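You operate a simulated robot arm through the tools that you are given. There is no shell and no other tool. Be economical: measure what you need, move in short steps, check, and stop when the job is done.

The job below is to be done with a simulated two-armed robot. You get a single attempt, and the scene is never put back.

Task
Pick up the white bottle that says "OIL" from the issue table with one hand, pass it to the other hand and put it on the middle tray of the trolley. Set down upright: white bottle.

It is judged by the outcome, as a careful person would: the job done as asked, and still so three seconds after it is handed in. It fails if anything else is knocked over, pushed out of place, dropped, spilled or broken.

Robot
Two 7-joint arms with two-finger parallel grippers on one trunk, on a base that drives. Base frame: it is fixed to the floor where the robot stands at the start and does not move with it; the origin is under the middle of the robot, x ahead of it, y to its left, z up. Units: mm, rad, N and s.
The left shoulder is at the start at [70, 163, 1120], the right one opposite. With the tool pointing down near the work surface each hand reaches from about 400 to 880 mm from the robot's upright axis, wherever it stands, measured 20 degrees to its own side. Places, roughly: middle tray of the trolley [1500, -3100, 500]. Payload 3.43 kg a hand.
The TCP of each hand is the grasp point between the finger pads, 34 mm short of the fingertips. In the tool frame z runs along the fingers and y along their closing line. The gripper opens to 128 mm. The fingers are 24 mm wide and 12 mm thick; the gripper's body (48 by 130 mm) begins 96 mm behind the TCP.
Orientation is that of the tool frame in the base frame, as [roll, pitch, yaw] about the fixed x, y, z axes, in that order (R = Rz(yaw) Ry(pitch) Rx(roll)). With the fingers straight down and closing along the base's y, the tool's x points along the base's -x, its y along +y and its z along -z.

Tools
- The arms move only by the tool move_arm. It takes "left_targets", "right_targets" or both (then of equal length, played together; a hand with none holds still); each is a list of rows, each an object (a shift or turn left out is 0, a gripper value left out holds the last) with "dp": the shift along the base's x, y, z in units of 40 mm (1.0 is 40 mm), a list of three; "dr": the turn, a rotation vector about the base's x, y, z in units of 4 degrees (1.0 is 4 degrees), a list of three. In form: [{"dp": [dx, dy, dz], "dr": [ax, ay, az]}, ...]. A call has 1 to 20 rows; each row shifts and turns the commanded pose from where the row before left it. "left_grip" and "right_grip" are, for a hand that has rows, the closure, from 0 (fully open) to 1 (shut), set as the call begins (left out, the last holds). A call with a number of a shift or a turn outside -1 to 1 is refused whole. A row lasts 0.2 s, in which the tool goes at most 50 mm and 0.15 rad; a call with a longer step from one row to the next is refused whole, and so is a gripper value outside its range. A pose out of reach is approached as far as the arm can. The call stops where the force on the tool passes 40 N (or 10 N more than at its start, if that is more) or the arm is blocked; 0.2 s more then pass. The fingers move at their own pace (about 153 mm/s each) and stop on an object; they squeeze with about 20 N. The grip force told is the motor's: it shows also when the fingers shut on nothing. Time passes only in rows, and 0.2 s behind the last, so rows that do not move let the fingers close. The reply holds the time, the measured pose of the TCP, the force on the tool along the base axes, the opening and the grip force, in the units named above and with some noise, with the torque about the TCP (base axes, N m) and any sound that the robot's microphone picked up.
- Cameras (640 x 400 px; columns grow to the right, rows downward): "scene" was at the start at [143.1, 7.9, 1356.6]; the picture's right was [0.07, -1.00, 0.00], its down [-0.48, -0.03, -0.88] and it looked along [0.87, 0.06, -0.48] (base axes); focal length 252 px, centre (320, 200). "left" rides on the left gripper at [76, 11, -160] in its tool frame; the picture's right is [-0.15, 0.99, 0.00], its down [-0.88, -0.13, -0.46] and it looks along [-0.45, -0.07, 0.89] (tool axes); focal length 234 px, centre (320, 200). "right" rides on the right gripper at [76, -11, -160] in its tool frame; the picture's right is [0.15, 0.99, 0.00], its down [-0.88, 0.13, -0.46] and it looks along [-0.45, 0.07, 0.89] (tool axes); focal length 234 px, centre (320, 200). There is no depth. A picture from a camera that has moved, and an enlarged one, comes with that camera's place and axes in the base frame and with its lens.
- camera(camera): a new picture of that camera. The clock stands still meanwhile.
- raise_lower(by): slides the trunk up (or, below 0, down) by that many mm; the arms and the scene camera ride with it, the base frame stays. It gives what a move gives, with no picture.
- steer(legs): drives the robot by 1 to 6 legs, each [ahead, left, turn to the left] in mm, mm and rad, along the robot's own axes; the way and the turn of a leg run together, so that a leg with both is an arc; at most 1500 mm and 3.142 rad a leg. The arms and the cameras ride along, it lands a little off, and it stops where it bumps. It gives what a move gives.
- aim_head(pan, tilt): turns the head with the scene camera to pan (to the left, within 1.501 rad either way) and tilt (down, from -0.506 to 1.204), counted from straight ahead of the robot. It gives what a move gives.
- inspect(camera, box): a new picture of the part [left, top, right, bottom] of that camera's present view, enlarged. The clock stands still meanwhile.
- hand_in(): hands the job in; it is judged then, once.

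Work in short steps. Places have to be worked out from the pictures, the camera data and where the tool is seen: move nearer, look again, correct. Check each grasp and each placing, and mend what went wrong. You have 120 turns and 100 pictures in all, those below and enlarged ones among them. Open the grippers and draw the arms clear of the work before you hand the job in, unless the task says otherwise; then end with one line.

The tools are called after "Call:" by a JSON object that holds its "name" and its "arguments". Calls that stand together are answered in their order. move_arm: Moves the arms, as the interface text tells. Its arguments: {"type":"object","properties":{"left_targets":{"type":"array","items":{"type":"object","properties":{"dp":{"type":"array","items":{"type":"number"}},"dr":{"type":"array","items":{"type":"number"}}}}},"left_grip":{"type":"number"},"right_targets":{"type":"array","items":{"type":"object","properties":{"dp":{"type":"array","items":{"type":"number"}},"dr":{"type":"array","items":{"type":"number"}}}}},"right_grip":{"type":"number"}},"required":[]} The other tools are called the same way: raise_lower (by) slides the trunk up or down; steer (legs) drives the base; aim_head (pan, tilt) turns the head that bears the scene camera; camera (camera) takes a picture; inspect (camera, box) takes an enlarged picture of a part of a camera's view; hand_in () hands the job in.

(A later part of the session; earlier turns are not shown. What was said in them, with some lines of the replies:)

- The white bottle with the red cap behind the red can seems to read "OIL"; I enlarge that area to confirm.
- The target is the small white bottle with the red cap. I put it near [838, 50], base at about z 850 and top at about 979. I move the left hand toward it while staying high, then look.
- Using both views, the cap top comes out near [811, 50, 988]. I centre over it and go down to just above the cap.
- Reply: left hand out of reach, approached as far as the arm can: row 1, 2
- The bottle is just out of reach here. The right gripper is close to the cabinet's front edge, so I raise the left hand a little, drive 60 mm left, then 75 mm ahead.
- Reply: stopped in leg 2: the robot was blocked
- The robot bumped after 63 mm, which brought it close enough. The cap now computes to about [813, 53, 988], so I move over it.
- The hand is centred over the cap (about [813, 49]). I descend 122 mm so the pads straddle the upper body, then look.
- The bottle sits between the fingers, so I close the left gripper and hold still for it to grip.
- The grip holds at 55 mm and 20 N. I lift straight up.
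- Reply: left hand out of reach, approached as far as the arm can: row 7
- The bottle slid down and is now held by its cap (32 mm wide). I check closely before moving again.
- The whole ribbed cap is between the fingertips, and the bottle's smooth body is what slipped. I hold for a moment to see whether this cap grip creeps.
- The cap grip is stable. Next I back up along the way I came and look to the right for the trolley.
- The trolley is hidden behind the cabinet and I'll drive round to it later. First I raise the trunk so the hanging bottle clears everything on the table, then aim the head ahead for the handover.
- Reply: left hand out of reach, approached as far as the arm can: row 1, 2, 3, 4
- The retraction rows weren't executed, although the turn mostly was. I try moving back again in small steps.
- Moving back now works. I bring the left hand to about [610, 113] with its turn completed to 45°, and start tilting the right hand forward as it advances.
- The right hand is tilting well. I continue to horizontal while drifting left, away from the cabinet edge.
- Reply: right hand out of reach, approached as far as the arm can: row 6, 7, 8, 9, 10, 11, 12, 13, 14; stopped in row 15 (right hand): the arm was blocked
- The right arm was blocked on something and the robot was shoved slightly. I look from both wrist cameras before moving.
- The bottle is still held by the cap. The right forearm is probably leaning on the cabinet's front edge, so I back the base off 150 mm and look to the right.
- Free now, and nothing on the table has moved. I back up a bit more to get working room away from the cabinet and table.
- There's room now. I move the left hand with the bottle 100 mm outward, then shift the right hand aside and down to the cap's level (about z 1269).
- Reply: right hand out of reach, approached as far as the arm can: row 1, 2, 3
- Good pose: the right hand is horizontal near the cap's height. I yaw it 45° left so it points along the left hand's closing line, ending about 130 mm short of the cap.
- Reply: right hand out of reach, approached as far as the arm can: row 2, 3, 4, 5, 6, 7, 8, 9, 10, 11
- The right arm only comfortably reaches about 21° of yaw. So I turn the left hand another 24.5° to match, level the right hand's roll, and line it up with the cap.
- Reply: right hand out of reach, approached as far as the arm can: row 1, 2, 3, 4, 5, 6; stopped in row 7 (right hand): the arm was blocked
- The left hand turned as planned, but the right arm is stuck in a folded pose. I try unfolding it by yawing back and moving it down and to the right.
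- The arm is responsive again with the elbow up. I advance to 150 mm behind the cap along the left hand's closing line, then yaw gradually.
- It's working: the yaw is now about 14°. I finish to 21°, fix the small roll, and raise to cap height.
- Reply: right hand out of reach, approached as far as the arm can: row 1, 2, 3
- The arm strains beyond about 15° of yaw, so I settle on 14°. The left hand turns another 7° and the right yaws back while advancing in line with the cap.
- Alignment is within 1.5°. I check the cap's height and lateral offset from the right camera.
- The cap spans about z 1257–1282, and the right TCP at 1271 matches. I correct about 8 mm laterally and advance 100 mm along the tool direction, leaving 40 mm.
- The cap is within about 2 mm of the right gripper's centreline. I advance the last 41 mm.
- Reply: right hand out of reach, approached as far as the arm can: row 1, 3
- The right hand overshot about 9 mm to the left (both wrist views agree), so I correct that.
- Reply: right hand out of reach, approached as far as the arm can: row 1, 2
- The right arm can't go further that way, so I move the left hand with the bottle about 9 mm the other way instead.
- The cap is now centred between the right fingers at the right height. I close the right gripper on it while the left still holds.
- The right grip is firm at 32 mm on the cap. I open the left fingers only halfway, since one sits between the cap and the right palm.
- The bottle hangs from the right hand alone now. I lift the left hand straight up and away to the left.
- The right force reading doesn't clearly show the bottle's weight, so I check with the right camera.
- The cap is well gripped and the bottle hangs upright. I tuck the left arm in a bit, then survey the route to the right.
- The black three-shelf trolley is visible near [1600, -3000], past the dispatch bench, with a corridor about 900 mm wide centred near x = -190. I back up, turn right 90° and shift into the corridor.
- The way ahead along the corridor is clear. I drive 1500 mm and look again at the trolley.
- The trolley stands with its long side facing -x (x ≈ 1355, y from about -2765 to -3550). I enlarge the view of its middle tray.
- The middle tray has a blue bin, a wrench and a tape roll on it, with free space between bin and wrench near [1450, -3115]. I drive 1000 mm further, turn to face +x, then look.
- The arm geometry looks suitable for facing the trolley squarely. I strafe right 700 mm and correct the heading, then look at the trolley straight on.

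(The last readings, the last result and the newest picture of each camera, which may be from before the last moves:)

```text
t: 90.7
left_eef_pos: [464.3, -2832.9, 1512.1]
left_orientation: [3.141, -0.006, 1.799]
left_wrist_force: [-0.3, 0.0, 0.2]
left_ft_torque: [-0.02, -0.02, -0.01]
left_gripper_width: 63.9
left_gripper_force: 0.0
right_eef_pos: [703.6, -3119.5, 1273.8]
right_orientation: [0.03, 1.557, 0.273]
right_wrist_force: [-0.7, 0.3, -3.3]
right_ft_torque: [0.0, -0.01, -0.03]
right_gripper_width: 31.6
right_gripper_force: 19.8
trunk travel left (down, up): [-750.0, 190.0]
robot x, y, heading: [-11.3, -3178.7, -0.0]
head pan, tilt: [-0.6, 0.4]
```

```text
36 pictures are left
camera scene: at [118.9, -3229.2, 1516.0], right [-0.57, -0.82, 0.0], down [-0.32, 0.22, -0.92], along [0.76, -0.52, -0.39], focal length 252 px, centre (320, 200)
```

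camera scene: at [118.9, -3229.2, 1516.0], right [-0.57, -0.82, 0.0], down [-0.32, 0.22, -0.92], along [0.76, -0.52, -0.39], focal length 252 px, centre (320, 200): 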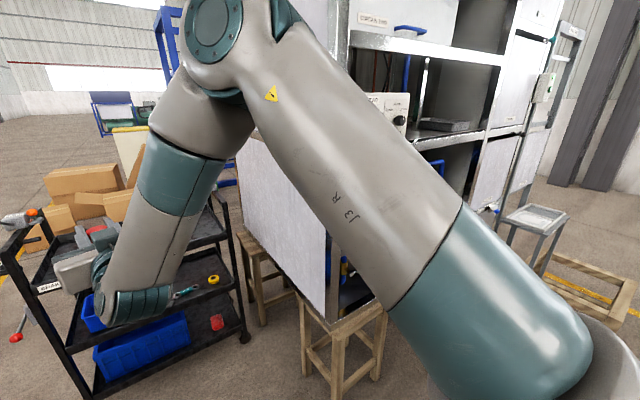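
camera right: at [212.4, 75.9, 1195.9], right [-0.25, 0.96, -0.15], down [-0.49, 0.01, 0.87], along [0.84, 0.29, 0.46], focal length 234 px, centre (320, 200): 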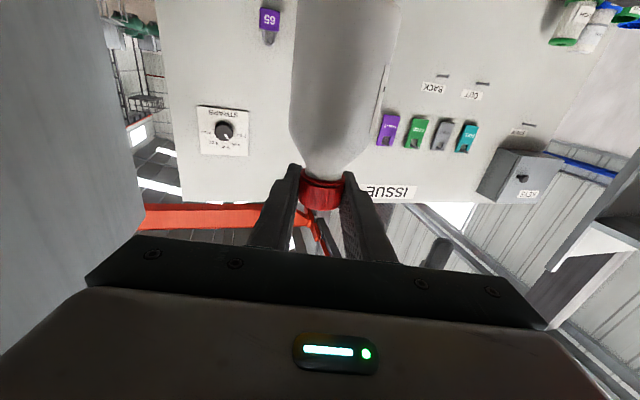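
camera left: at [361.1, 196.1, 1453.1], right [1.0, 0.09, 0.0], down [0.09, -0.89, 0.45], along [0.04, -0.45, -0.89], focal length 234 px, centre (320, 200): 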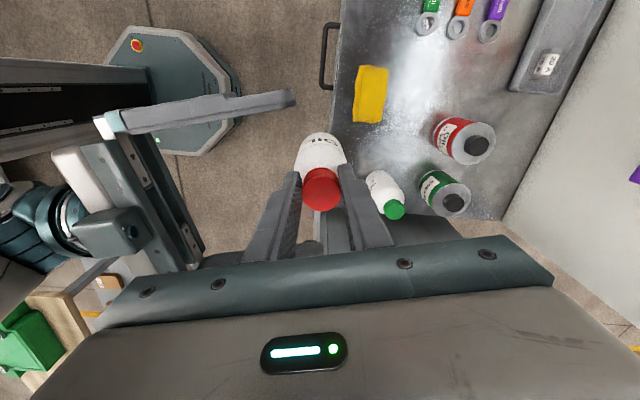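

The front of the trolley is at about x 1380–1400 and the nearby machine panel at y ≈ -3780, so there's room. I lower the trunk 600 mm here in the open and look again.

Call:
{"name": "raise_lower", "arguments": {"by": -600}}

Call:
{"name": "aim_head", "arguments": {"pan": 0.0, "tilt": 0.3}}

Call:
{"name": "camera", "arguments": {"camera": "scene"}}

Call:
{"name": "inspect", "arguments": {"camera": "scene", "box": [210, 80, 410, 240]}}

```text
refused: -600 is not a number from -400 to 400
```

```text
t: 91.7
left_eef_pos: [464.0, -2831.2, 1512.8]
left_orientation: [3.14, -0.006, 1.799]
left_wrist_force: [0.2, 0.4, 0.3]
left_ft_torque: [0.01, 0.0, 0.02]
left_gripper_width: 63.7
left_gripper_force: 0.1
right_eef_pos: [702.3, -3119.9, 1272.5]
right_orientation: [0.034, 1.556, 0.276]
right_wrist_force: [-0.7, 0.2, -2.1]
right_ft_torque: [-0.01, 0.02, 0.02]
right_gripper_width: 32.1
right_gripper_force: 19.6
trunk travel left (down, up): [-750.0, 190.0]
robot x, y, heading: [-7.0, -3177.4, -0.002]
head pan, tilt: [0.0, 0.3]
```

```text
35 pictures are left
camera scene: at [136.0, -3177.2, 1525.3], right [-0.01, -1.0, 0.0], down [-0.3, 0.0, -0.96], along [0.96, -0.01, -0.3], focal length 252 px, centre (320, 200)
```

scene: 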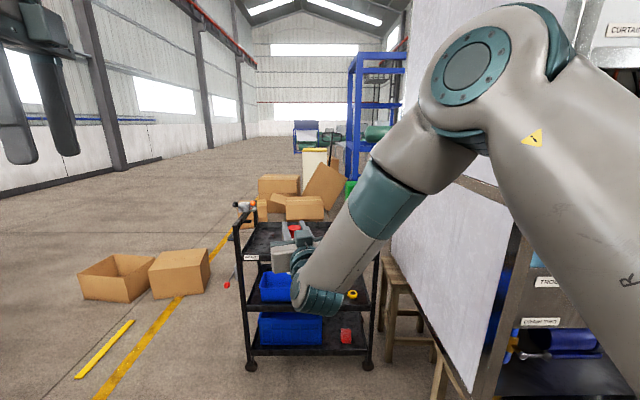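

```text
2.50 times, centred on (310, 160) of scene
camera zoom: at [136.0, -3177.2, 1525.3], right [-0.01, -1.0, 0.0], down [-0.3, 0.0, -0.96], along [0.96, -0.01, -0.3], focal length 629 px, centre (345, 300)
```

zoom: 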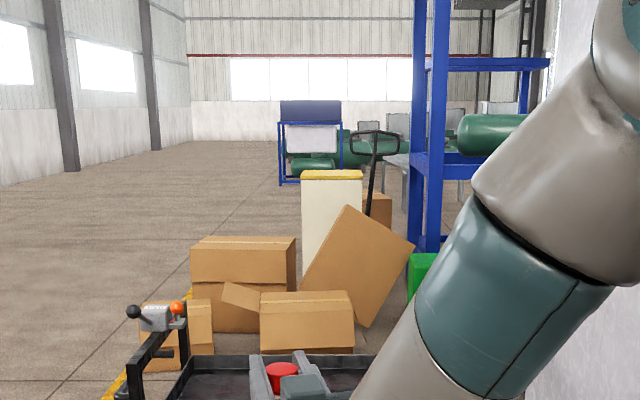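

The lift takes at most 400 mm per call, so I lower in two steps and then look.

Call:
{"name": "raise_lower", "arguments": {"by": -300}}

Call:
{"name": "raise_lower", "arguments": {"by": -300}}

Call:
{"name": "camera", "arguments": {"camera": "scene"}}

Call:
{"name": "camera", "arguments": {"camera": "right"}}

```text
t: 94.7
left_eef_pos: [463.6, -2831.8, 1213.3]
left_orientation: [3.141, -0.006, 1.8]
left_wrist_force: [-0.3, -0.4, -0.1]
left_ft_torque: [0.03, 0.01, 0.01]
left_gripper_width: 64.0
left_gripper_force: 0.0
right_eef_pos: [702.7, -3120.2, 973.9]
right_orientation: [0.031, 1.557, 0.273]
right_wrist_force: [-0.3, -0.3, -2.9]
right_ft_torque: [0.0, 0.0, 0.0]
right_gripper_width: 31.7
right_gripper_force: 19.7
trunk travel left (down, up): [-450.0, 490.0]
robot x, y, heading: [-10.9, -3179.8, -0.005]
head pan, tilt: [0.0, 0.3]
```

```text
t: 97.7
left_eef_pos: [464.4, -2830.4, 912.2]
left_orientation: [3.141, -0.006, 1.799]
left_wrist_force: [0.3, -0.7, 0.3]
left_ft_torque: [0.02, -0.02, -0.03]
left_gripper_width: 63.8
left_gripper_force: 0.0
right_eef_pos: [703.8, -3119.8, 673.6]
right_orientation: [0.031, 1.557, 0.272]
right_wrist_force: [-0.5, 0.2, -2.7]
right_ft_torque: [0.02, 0.01, 0.01]
right_gripper_width: 31.7
right_gripper_force: 19.8
trunk travel left (down, up): [-150.0, 790.0]
robot x, y, heading: [-13.9, -3177.9, -0.006]
head pan, tilt: [0.0, 0.3]
```

```text
33 pictures are left
camera scene: at [135.7, -3177.2, 925.3], right [-0.01, -1.0, 0.0], down [-0.3, 0.0, -0.96], along [0.96, -0.01, -0.3], focal length 252 px, centre (320, 200)
```

scene: 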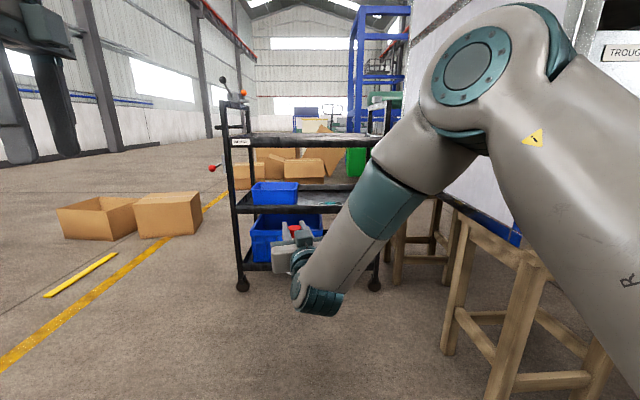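

```text
32 pictures are left
camera right: at [552.7, -3170.5, 596.1], right [-0.24, 0.96, -0.15], down [-0.49, 0.01, 0.87], along [0.84, 0.28, 0.46], focal length 234 px, centre (320, 200)
```

right: 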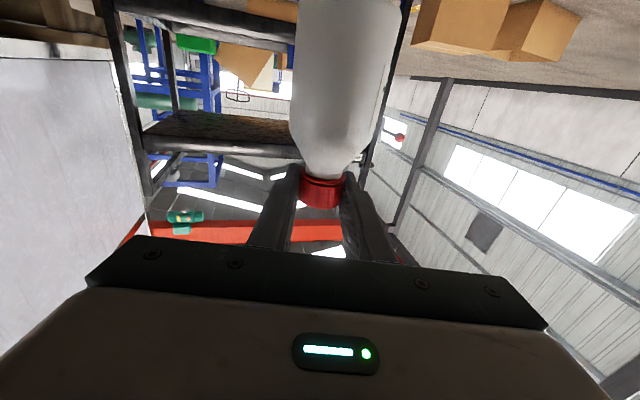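

I enlarge the trolley to measure the middle tray rim and the top tray's underside.

Call:
{"name": "inspect", "arguments": {"camera": "scene", "box": [220, 110, 400, 270]}}

```text
2.50 times, centred on (310, 190) of scene
camera zoom: at [135.7, -3177.2, 925.3], right [-0.01, -1.0, 0.0], down [-0.3, 0.0, -0.96], along [0.96, -0.01, -0.3], focal length 629 px, centre (345, 225)
```

zoom: 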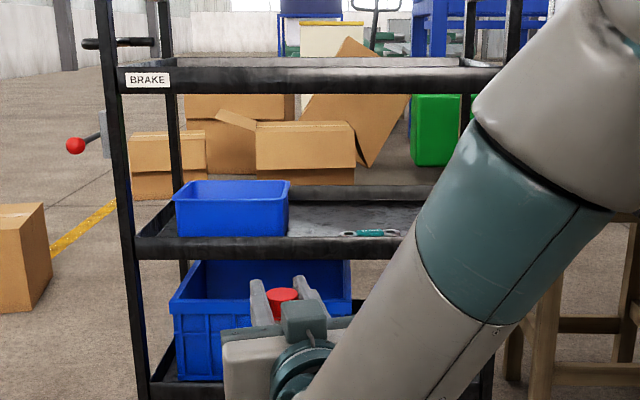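

The middle tray's rim top is near z 515 and its floor near 465; the top tray's underside is near 803. The free gap is between the bin (y ≈ -3069) and the wrench (y ≈ -3180), so I aim for [1450, -3125] and drive the first 600 mm.

Call:
{"name": "steer", "arguments": {"legs": [[600, 0, 0]]}}

Call:
{"name": "aim_head", "arguments": {"pan": 0.05, "tilt": 0.5}}

Call:
{"name": "camera", "arguments": {"camera": "scene"}}

Call:
{"name": "camera", "arguments": {"camera": "right"}}

Call:
{"name": "camera", "arguments": {"camera": "left"}}

```text
t: 101.2
left_eef_pos: [1065.9, -2820.9, 912.3]
left_orientation: [-3.141, -0.005, 1.817]
left_wrist_force: [-0.8, 0.4, 0.3]
left_ft_torque: [0.03, 0.02, -0.03]
left_gripper_width: 63.8
left_gripper_force: 0.1
right_eef_pos: [1311.1, -3105.1, 673.2]
right_orientation: [0.032, 1.557, 0.29]
right_wrist_force: [0.9, 0.2, -2.5]
right_ft_torque: [0.01, 0.03, -0.05]
right_gripper_width: 32.1
right_gripper_force: 19.6
trunk travel left (down, up): [-150.0, 790.0]
robot x, y, heading: [596.0, -3177.6, 0.012]
head pan, tilt: [0.0, 0.3]
```

```text
t: 101.9
left_eef_pos: [1067.1, -2821.0, 912.5]
left_orientation: [3.14, -0.005, 1.817]
left_wrist_force: [0.2, 0.0, 0.1]
left_ft_torque: [-0.02, -0.01, 0.01]
left_gripper_width: 64.2
left_gripper_force: 0.0
right_eef_pos: [1310.9, -3105.7, 672.6]
right_orientation: [0.032, 1.556, 0.292]
right_wrist_force: [-0.4, -0.3, -3.0]
right_ft_torque: [0.02, -0.03, 0.02]
right_gripper_width: 31.9
right_gripper_force: 19.8
trunk travel left (down, up): [-150.0, 790.0]
robot x, y, heading: [598.2, -3179.6, 0.013]
head pan, tilt: [0.051, 0.499]
```

```text
30 pictures are left
camera scene: at [742.6, -3168.1, 906.9], right [0.06, -1.0, 0.0], down [-0.48, -0.03, -0.88], along [0.88, 0.05, -0.48], focal length 252 px, centre (320, 200)
```

scene: 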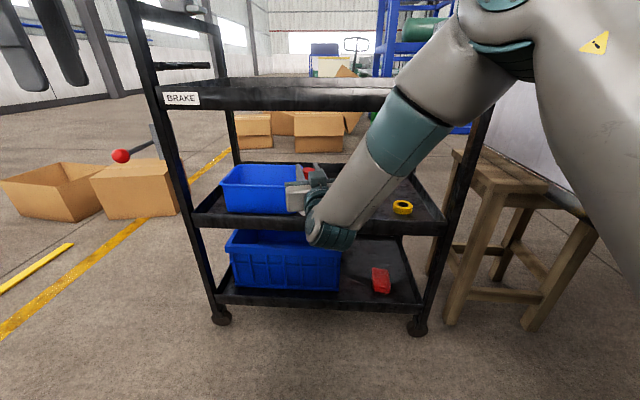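

```text
29 pictures are left
camera right: at [1161.8, -3158.6, 595.9], right [-0.25, 0.96, -0.15], down [-0.49, 0.01, 0.87], along [0.84, 0.29, 0.46], focal length 234 px, centre (320, 200)
```

right: 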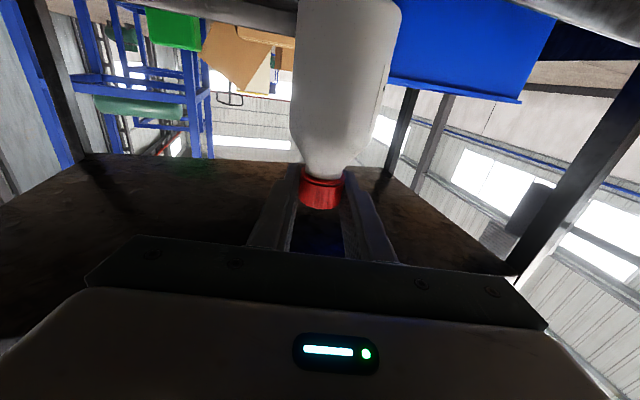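

```text
28 pictures are left
camera left: at [1060.2, -2745.4, 1073.1], right [1.0, 0.1, 0.0], down [0.09, -0.89, 0.45], along [0.04, -0.45, -0.89], focal length 234 px, centre (320, 200)
```

left: 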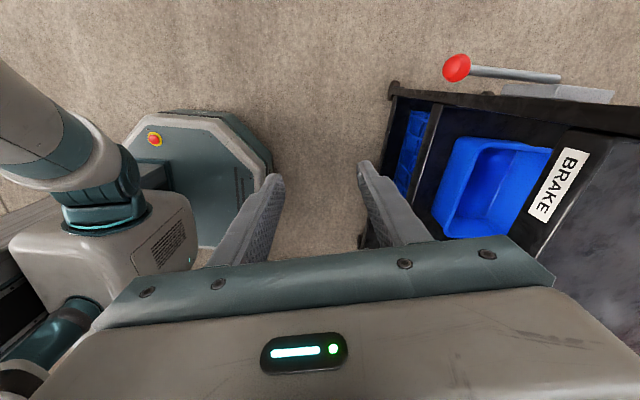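

From the left camera the trolley front is really at x ≈ 1335, and the brake knob near [1236, -2711, 725] stays clear. I set the target to [1420, -3125] and move there at the present height; the bottle's bottom clears the rim by about 35 mm.

Call:
{"name": "steer", "arguments": {"legs": [[0, -20, 0], [70, 0, 0]]}}

Call:
{"name": "camera", "arguments": {"camera": "scene"}}

Call:
{"name": "camera", "arguments": {"camera": "right"}}

```text
t: 103.3
left_eef_pos: [1139.8, -2839.6, 912.1]
left_orientation: [-3.14, -0.007, 1.815]
left_wrist_force: [0.3, -0.3, -0.2]
left_ft_torque: [0.02, 0.0, -0.06]
left_gripper_width: 64.1
left_gripper_force: 0.0
right_eef_pos: [1382.7, -3125.8, 672.0]
right_orientation: [0.045, 1.559, 0.302]
right_wrist_force: [0.1, -0.1, -2.7]
right_ft_torque: [0.01, -0.02, 0.02]
right_gripper_width: 31.7
right_gripper_force: 19.2
trunk travel left (down, up): [-150.0, 790.0]
robot x, y, heading: [670.2, -3192.4, 0.01]
head pan, tilt: [0.051, 0.499]
```

```text
27 pictures are left
camera scene: at [813.3, -3187.1, 906.7], right [0.06, -1.0, 0.0], down [-0.48, -0.03, -0.88], along [0.88, 0.05, -0.48], focal length 252 px, centre (320, 200)
```

scene: 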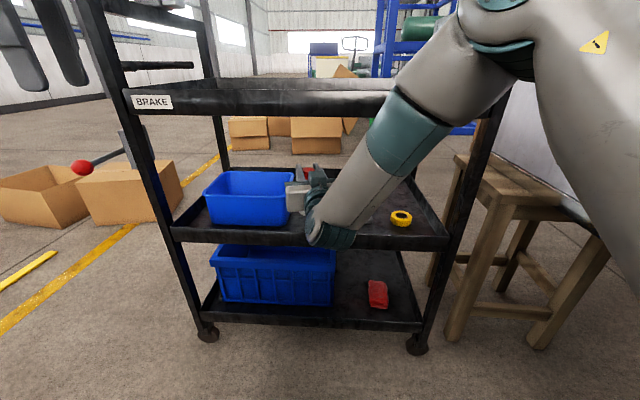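

```text
26 pictures are left
camera right: at [1232.3, -3178.3, 595.3], right [-0.25, 0.96, -0.15], down [-0.48, 0.01, 0.87], along [0.84, 0.29, 0.46], focal length 234 px, centre (320, 200)
```

right: 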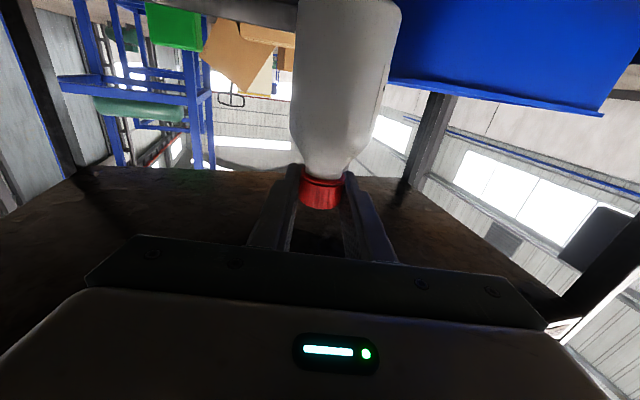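

Good clearance on both sides: bin edge at y ≈ -3077 and bottle edge at ≈ -3099. I go in the last 37 mm, then lower the trunk 45 mm.

Call:
{"name": "steer", "arguments": {"legs": [[37, -2, 0]]}}

Call:
{"name": "raise_lower", "arguments": {"by": -45}}

Call:
{"name": "camera", "arguments": {"camera": "scene"}}

Call:
{"name": "camera", "arguments": {"camera": "right"}}

```text
t: 104.2
left_eef_pos: [1173.8, -2841.8, 911.5]
left_orientation: [-3.14, -0.008, 1.815]
left_wrist_force: [0.7, 0.0, -0.6]
left_ft_torque: [0.01, 0.05, -0.02]
left_gripper_width: 63.8
left_gripper_force: 0.1
right_eef_pos: [1416.6, -3127.0, 672.7]
right_orientation: [0.053, 1.557, 0.31]
right_wrist_force: [-0.1, -0.3, -2.9]
right_ft_torque: [-0.04, -0.03, -0.01]
right_gripper_width: 31.8
right_gripper_force: 19.8
trunk travel left (down, up): [-150.0, 790.0]
robot x, y, heading: [703.0, -3197.8, 0.013]
head pan, tilt: [0.051, 0.499]
```

```text
t: 105.0
left_eef_pos: [1173.3, -2842.3, 867.0]
left_orientation: [3.14, -0.008, 1.814]
left_wrist_force: [-0.5, -0.1, -0.5]
left_ft_torque: [0.0, -0.01, 0.0]
left_gripper_width: 64.1
left_gripper_force: 0.1
right_eef_pos: [1416.3, -3127.5, 628.5]
right_orientation: [0.044, 1.557, 0.3]
right_wrist_force: [1.1, 0.2, -2.1]
right_ft_torque: [0.01, -0.04, -0.01]
right_gripper_width: 31.7
right_gripper_force: 20.2
trunk travel left (down, up): [-105.0, 835.0]
robot x, y, heading: [704.9, -3198.5, 0.011]
head pan, tilt: [0.051, 0.499]
```

```text
25 pictures are left
camera scene: at [847.6, -3188.9, 861.9], right [0.06, -1.0, 0.0], down [-0.48, -0.03, -0.88], along [0.88, 0.05, -0.48], focal length 252 px, centre (320, 200)
```

scene: 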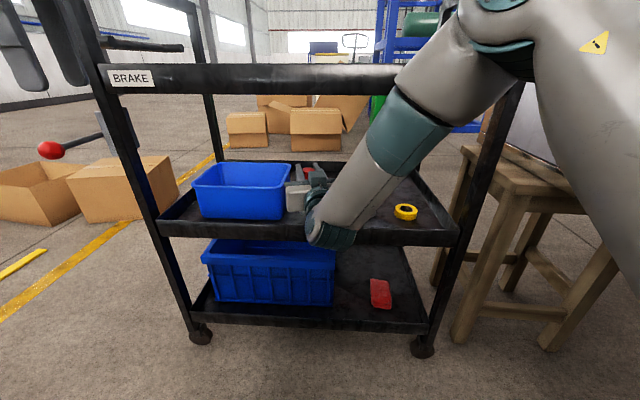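

```text
24 pictures are left
camera right: at [1266.9, -3180.0, 551.0], right [-0.25, 0.96, -0.15], down [-0.48, 0.01, 0.87], along [0.84, 0.29, 0.46], focal length 234 px, centre (320, 200)
```

right: 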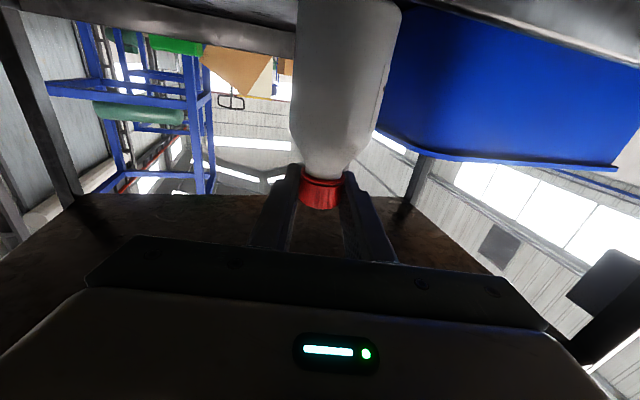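

The bottle's bottom should be near z 519, just above the tray floor. I lower the arm in small steps and watch the force.

Call:
{"name": "move_arm", "arguments": {"right_targets": [{"dp": [0, 0, -0.1]}, {"dp": [0, 0, -0.1]}, {"dp": [0, 0, -0.1]}, {"dp": [0, 0, -0.1]}]}}

```text
t: 106.0
left_eef_pos: [1172.8, -2842.3, 867.3]
left_orientation: [-3.141, -0.006, 1.815]
left_wrist_force: [-0.3, 0.0, -0.7]
left_ft_torque: [-0.02, 0.02, -0.01]
left_gripper_width: 64.1
left_gripper_force: 0.1
right_eef_pos: [1416.8, -3126.1, 612.8]
right_orientation: [0.044, 1.56, 0.295]
right_wrist_force: [-0.5, -0.4, -2.0]
right_ft_torque: [-0.02, 0.01, 0.03]
right_gripper_width: 31.8
right_gripper_force: 20.0
trunk travel left (down, up): [-105.0, 835.0]
robot x, y, heading: [702.9, -3199.0, 0.017]
head pan, tilt: [0.051, 0.499]
```

The arm follows, with no contact yet (-2 N). I continue in 3 mm steps.

Call:
{"name": "move_arm", "arguments": {"right_targets": [{"dp": [0, 0, -0.08]}, {"dp": [0, 0, -0.08]}, {"dp": [0, 0, 0]}]}}

Call:
{"name": "move_arm", "arguments": {"right_targets": [{"dp": [0, 0, -0.08]}, {"dp": [0, 0, 0]}]}}

```text
t: 106.8
left_eef_pos: [1171.3, -2842.6, 867.5]
left_orientation: [3.141, -0.008, 1.818]
left_wrist_force: [0.0, 0.0, 0.5]
left_ft_torque: [-0.01, 0.04, 0.0]
left_gripper_width: 63.8
left_gripper_force: 0.1
right_eef_pos: [1414.5, -3124.7, 606.5]
right_orientation: [0.055, 1.562, 0.304]
right_wrist_force: [0.1, 0.2, -2.3]
right_ft_torque: [-0.01, 0.03, 0.01]
right_gripper_width: 31.9
right_gripper_force: 19.9
trunk travel left (down, up): [-105.0, 835.0]
robot x, y, heading: [706.2, -3197.4, 0.013]
head pan, tilt: [0.051, 0.499]
```

```text
t: 107.4
left_eef_pos: [1172.7, -2842.4, 867.3]
left_orientation: [-3.141, -0.007, 1.816]
left_wrist_force: [-0.4, 0.3, -1.0]
left_ft_torque: [-0.02, -0.03, 0.01]
left_gripper_width: 64.0
left_gripper_force: 0.1
right_eef_pos: [1413.6, -3125.0, 604.9]
right_orientation: [0.048, 1.56, 0.301]
right_wrist_force: [0.8, -0.9, 0.6]
right_ft_torque: [-0.1, -0.12, -0.03]
right_gripper_width: 31.8
right_gripper_force: 19.7
right hand out of reach, approached as far as the arm can: row 1
trunk travel left (down, up): [-105.0, 835.0]
robot x, y, heading: [703.6, -3200.0, 0.015]
head pan, tilt: [0.051, 0.499]
```

The weight came off at TCP z ≈ 605, so the bottle appears to be touching the tray. I check with pictures before releasing.

Call:
{"name": "camera", "arguments": {"camera": "right"}}

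Call:
{"name": "inspect", "arguments": {"camera": "scene", "box": [220, 130, 420, 260]}}

Call:
{"name": "camera", "arguments": {"camera": "left"}}

```text
23 pictures are left
camera right: at [1264.0, -3175.7, 527.8], right [-0.24, 0.96, -0.15], down [-0.48, 0.01, 0.88], along [0.84, 0.28, 0.46], focal length 234 px, centre (320, 200)
```

right: 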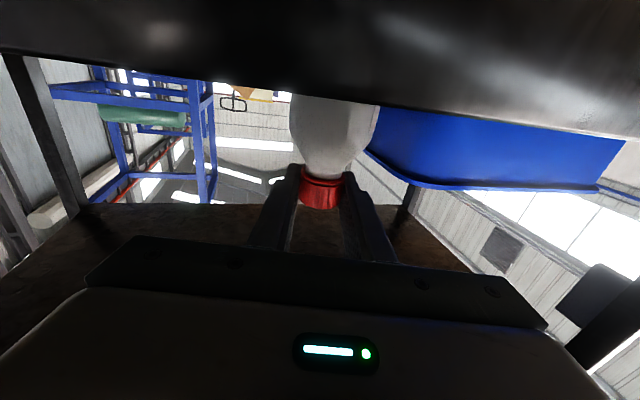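

```text
3.08 times, centred on (320, 195) of scene
camera zoom: at [847.6, -3188.9, 862.0], right [0.06, -1.0, 0.0], down [-0.48, -0.03, -0.88], along [0.88, 0.05, -0.48], focal length 774 px, centre (320, 215)
```

zoom: 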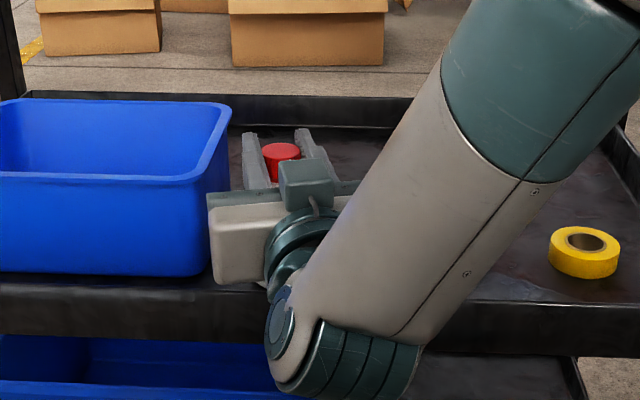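

```text
21 pictures are left
camera left: at [1166.1, -2766.6, 1028.0], right [1.0, 0.1, 0.0], down [0.09, -0.89, 0.45], along [0.04, -0.45, -0.89], focal length 234 px, centre (320, 200)
```

left: 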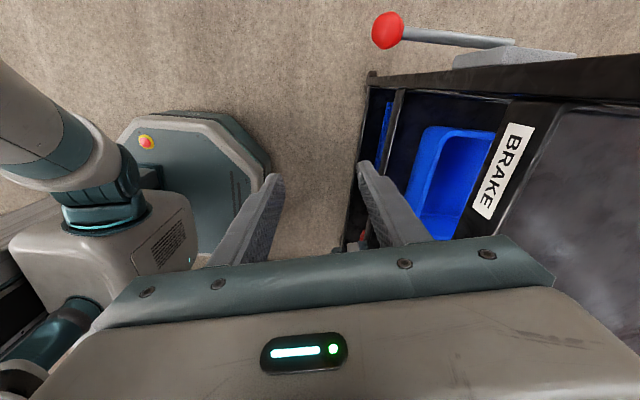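

The bottle is in place and its weight is on the tray. I open the right fingers partway (about 50 mm) so the bin stays untouched, then check.

Call:
{"name": "move_arm", "arguments": {"right_targets": [{"dp": [0, 0, 0]}, {"dp": [0, 0, 0]}, {"dp": [0, 0, 0]}], "right_grip": 0.6}}

Call:
{"name": "inspect", "arguments": {"camera": "scene", "box": [240, 140, 360, 240]}}

Call:
{"name": "camera", "arguments": {"camera": "right"}}

```text
t: 108.2
left_eef_pos: [1172.1, -2841.5, 867.6]
left_orientation: [3.141, -0.007, 1.815]
left_wrist_force: [0.1, 0.4, 0.3]
left_ft_torque: [0.01, 0.03, 0.0]
left_gripper_width: 64.0
left_gripper_force: 0.1
right_eef_pos: [1415.1, -3124.7, 603.3]
right_orientation: [0.052, 1.559, 0.302]
right_wrist_force: [-0.4, 0.9, 0.6]
right_ft_torque: [0.0, 0.03, -0.01]
right_gripper_width: 51.4
right_gripper_force: 0.1
trunk travel left (down, up): [-105.0, 835.0]
robot x, y, heading: [703.9, -3198.3, 0.014]
head pan, tilt: [0.051, 0.499]
```

```text
4.00 times, centred on (300, 190) of scene
camera zoom: at [847.7, -3188.8, 861.9], right [0.06, -1.0, 0.0], down [-0.48, -0.03, -0.88], along [0.88, 0.05, -0.48], focal length 1006 px, centre (400, 240)
```

zoom: 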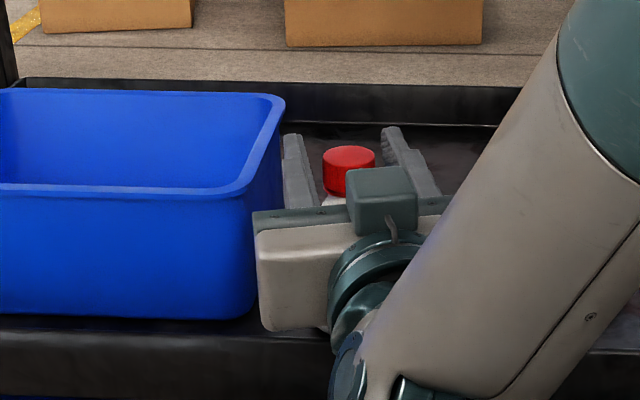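

```text
19 pictures are left
camera right: at [1263.8, -3175.5, 527.5], right [-0.24, 0.96, -0.15], down [-0.48, 0.01, 0.88], along [0.84, 0.28, 0.46], focal length 234 px, centre (320, 200)
```

right: 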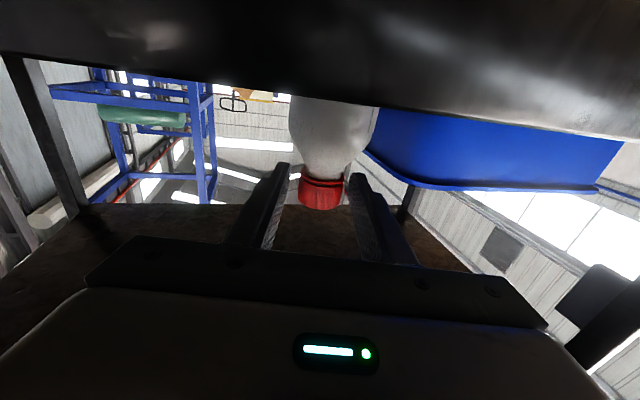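

The bottle stands on its own with the fingers clear on both sides. I back the base out along the tool's axis.

Call:
{"name": "steer", "arguments": {"legs": [[-68, -16.7, 0], [-78, -19, 0]]}}

Call:
{"name": "camera", "arguments": {"camera": "scene"}}

```text
t: 109.9
left_eef_pos: [1027.9, -2879.4, 867.2]
left_orientation: [3.14, -0.004, 1.813]
left_wrist_force: [0.4, 0.9, 0.3]
left_ft_torque: [0.0, -0.05, -0.01]
left_gripper_width: 64.1
left_gripper_force: 0.0
right_eef_pos: [1269.0, -3162.8, 604.9]
right_orientation: [0.054, 1.56, 0.302]
right_wrist_force: [-0.1, -0.1, -0.5]
right_ft_torque: [0.01, 0.03, -0.03]
right_gripper_width: 51.2
right_gripper_force: 0.0
trunk travel left (down, up): [-105.0, 835.0]
robot x, y, heading: [560.4, -3234.4, 0.012]
head pan, tilt: [0.051, 0.499]
```

```text
18 pictures are left
camera scene: at [702.7, -3226.0, 862.0], right [0.06, -1.0, 0.0], down [-0.48, -0.03, -0.88], along [0.88, 0.05, -0.48], focal length 252 px, centre (320, 200)
```

scene: 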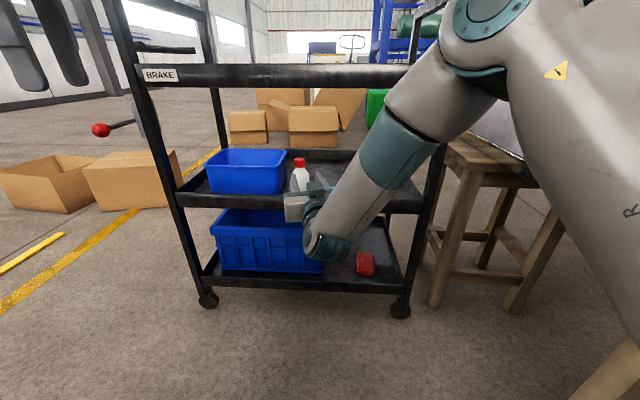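

The bottle stands upright on the middle tray. I back off further, open the grippers and take a final look.

Call:
{"name": "steer", "arguments": {"legs": [[-300, 0, 0]]}}

Call:
{"name": "move_arm", "arguments": {"left_targets": [{"dp": [0, 0, 0]}, {"dp": [0, 0, 0]}, {"dp": [0, 0, 0]}], "right_targets": [{"dp": [0, 0, 0]}, {"dp": [0, 0, 0]}, {"dp": [0, 0, 0]}], "left_grip": 0, "right_grip": 0}}

Call:
{"name": "inspect", "arguments": {"camera": "scene", "box": [190, 50, 410, 270]}}

```text
t: 112.0
left_eef_pos: [729.1, -2883.0, 868.5]
left_orientation: [-3.142, -0.006, 1.81]
left_wrist_force: [-0.3, 0.2, 0.4]
left_ft_torque: [-0.02, -0.06, 0.02]
left_gripper_width: 64.2
left_gripper_force: 0.1
right_eef_pos: [969.1, -3166.4, 605.7]
right_orientation: [0.053, 1.561, 0.3]
right_wrist_force: [0.7, 0.4, -0.4]
right_ft_torque: [0.01, 0.05, 0.04]
right_gripper_width: 51.2
right_gripper_force: 0.1
trunk travel left (down, up): [-105.0, 835.0]
robot x, y, heading: [258.2, -3238.3, 0.01]
head pan, tilt: [0.051, 0.499]
```

```text
t: 112.8
left_eef_pos: [729.2, -2883.4, 869.1]
left_orientation: [-3.14, -0.007, 1.809]
left_wrist_force: [-0.7, 0.8, 1.2]
left_ft_torque: [0.01, -0.01, 0.02]
left_gripper_width: 127.9
left_gripper_force: 0.0
right_eef_pos: [969.0, -3165.8, 604.1]
right_orientation: [0.051, 1.56, 0.294]
right_wrist_force: [-0.2, 1.0, 0.0]
right_ft_torque: [0.0, -0.02, -0.01]
right_gripper_width: 128.0
right_gripper_force: 0.1
trunk travel left (down, up): [-105.0, 835.0]
robot x, y, heading: [261.8, -3233.8, 0.01]
head pan, tilt: [0.051, 0.499]
```

```text
1.82 times, centred on (300, 160) of scene
camera zoom: at [402.7, -3228.5, 861.9], right [0.06, -1.0, 0.0], down [-0.48, -0.03, -0.88], along [0.88, 0.05, -0.48], focal length 457 px, centre (356, 273)
```

zoom: 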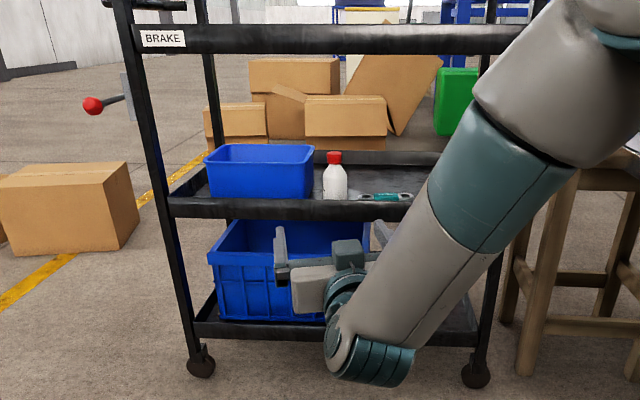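

The white OIL bottle stands upright on the middle tray between the bin and the wrench. Both grippers are open and clear and nothing else on the trolley has moved, so I hand in.

Call:
{"name": "hand_in", "arguments": {}}

```text
The job is handed in.
```

The white "OIL" bottle was picked up with the left hand, passed to the right, and is standing upright on the trolley's middle tray; the job is handed in.
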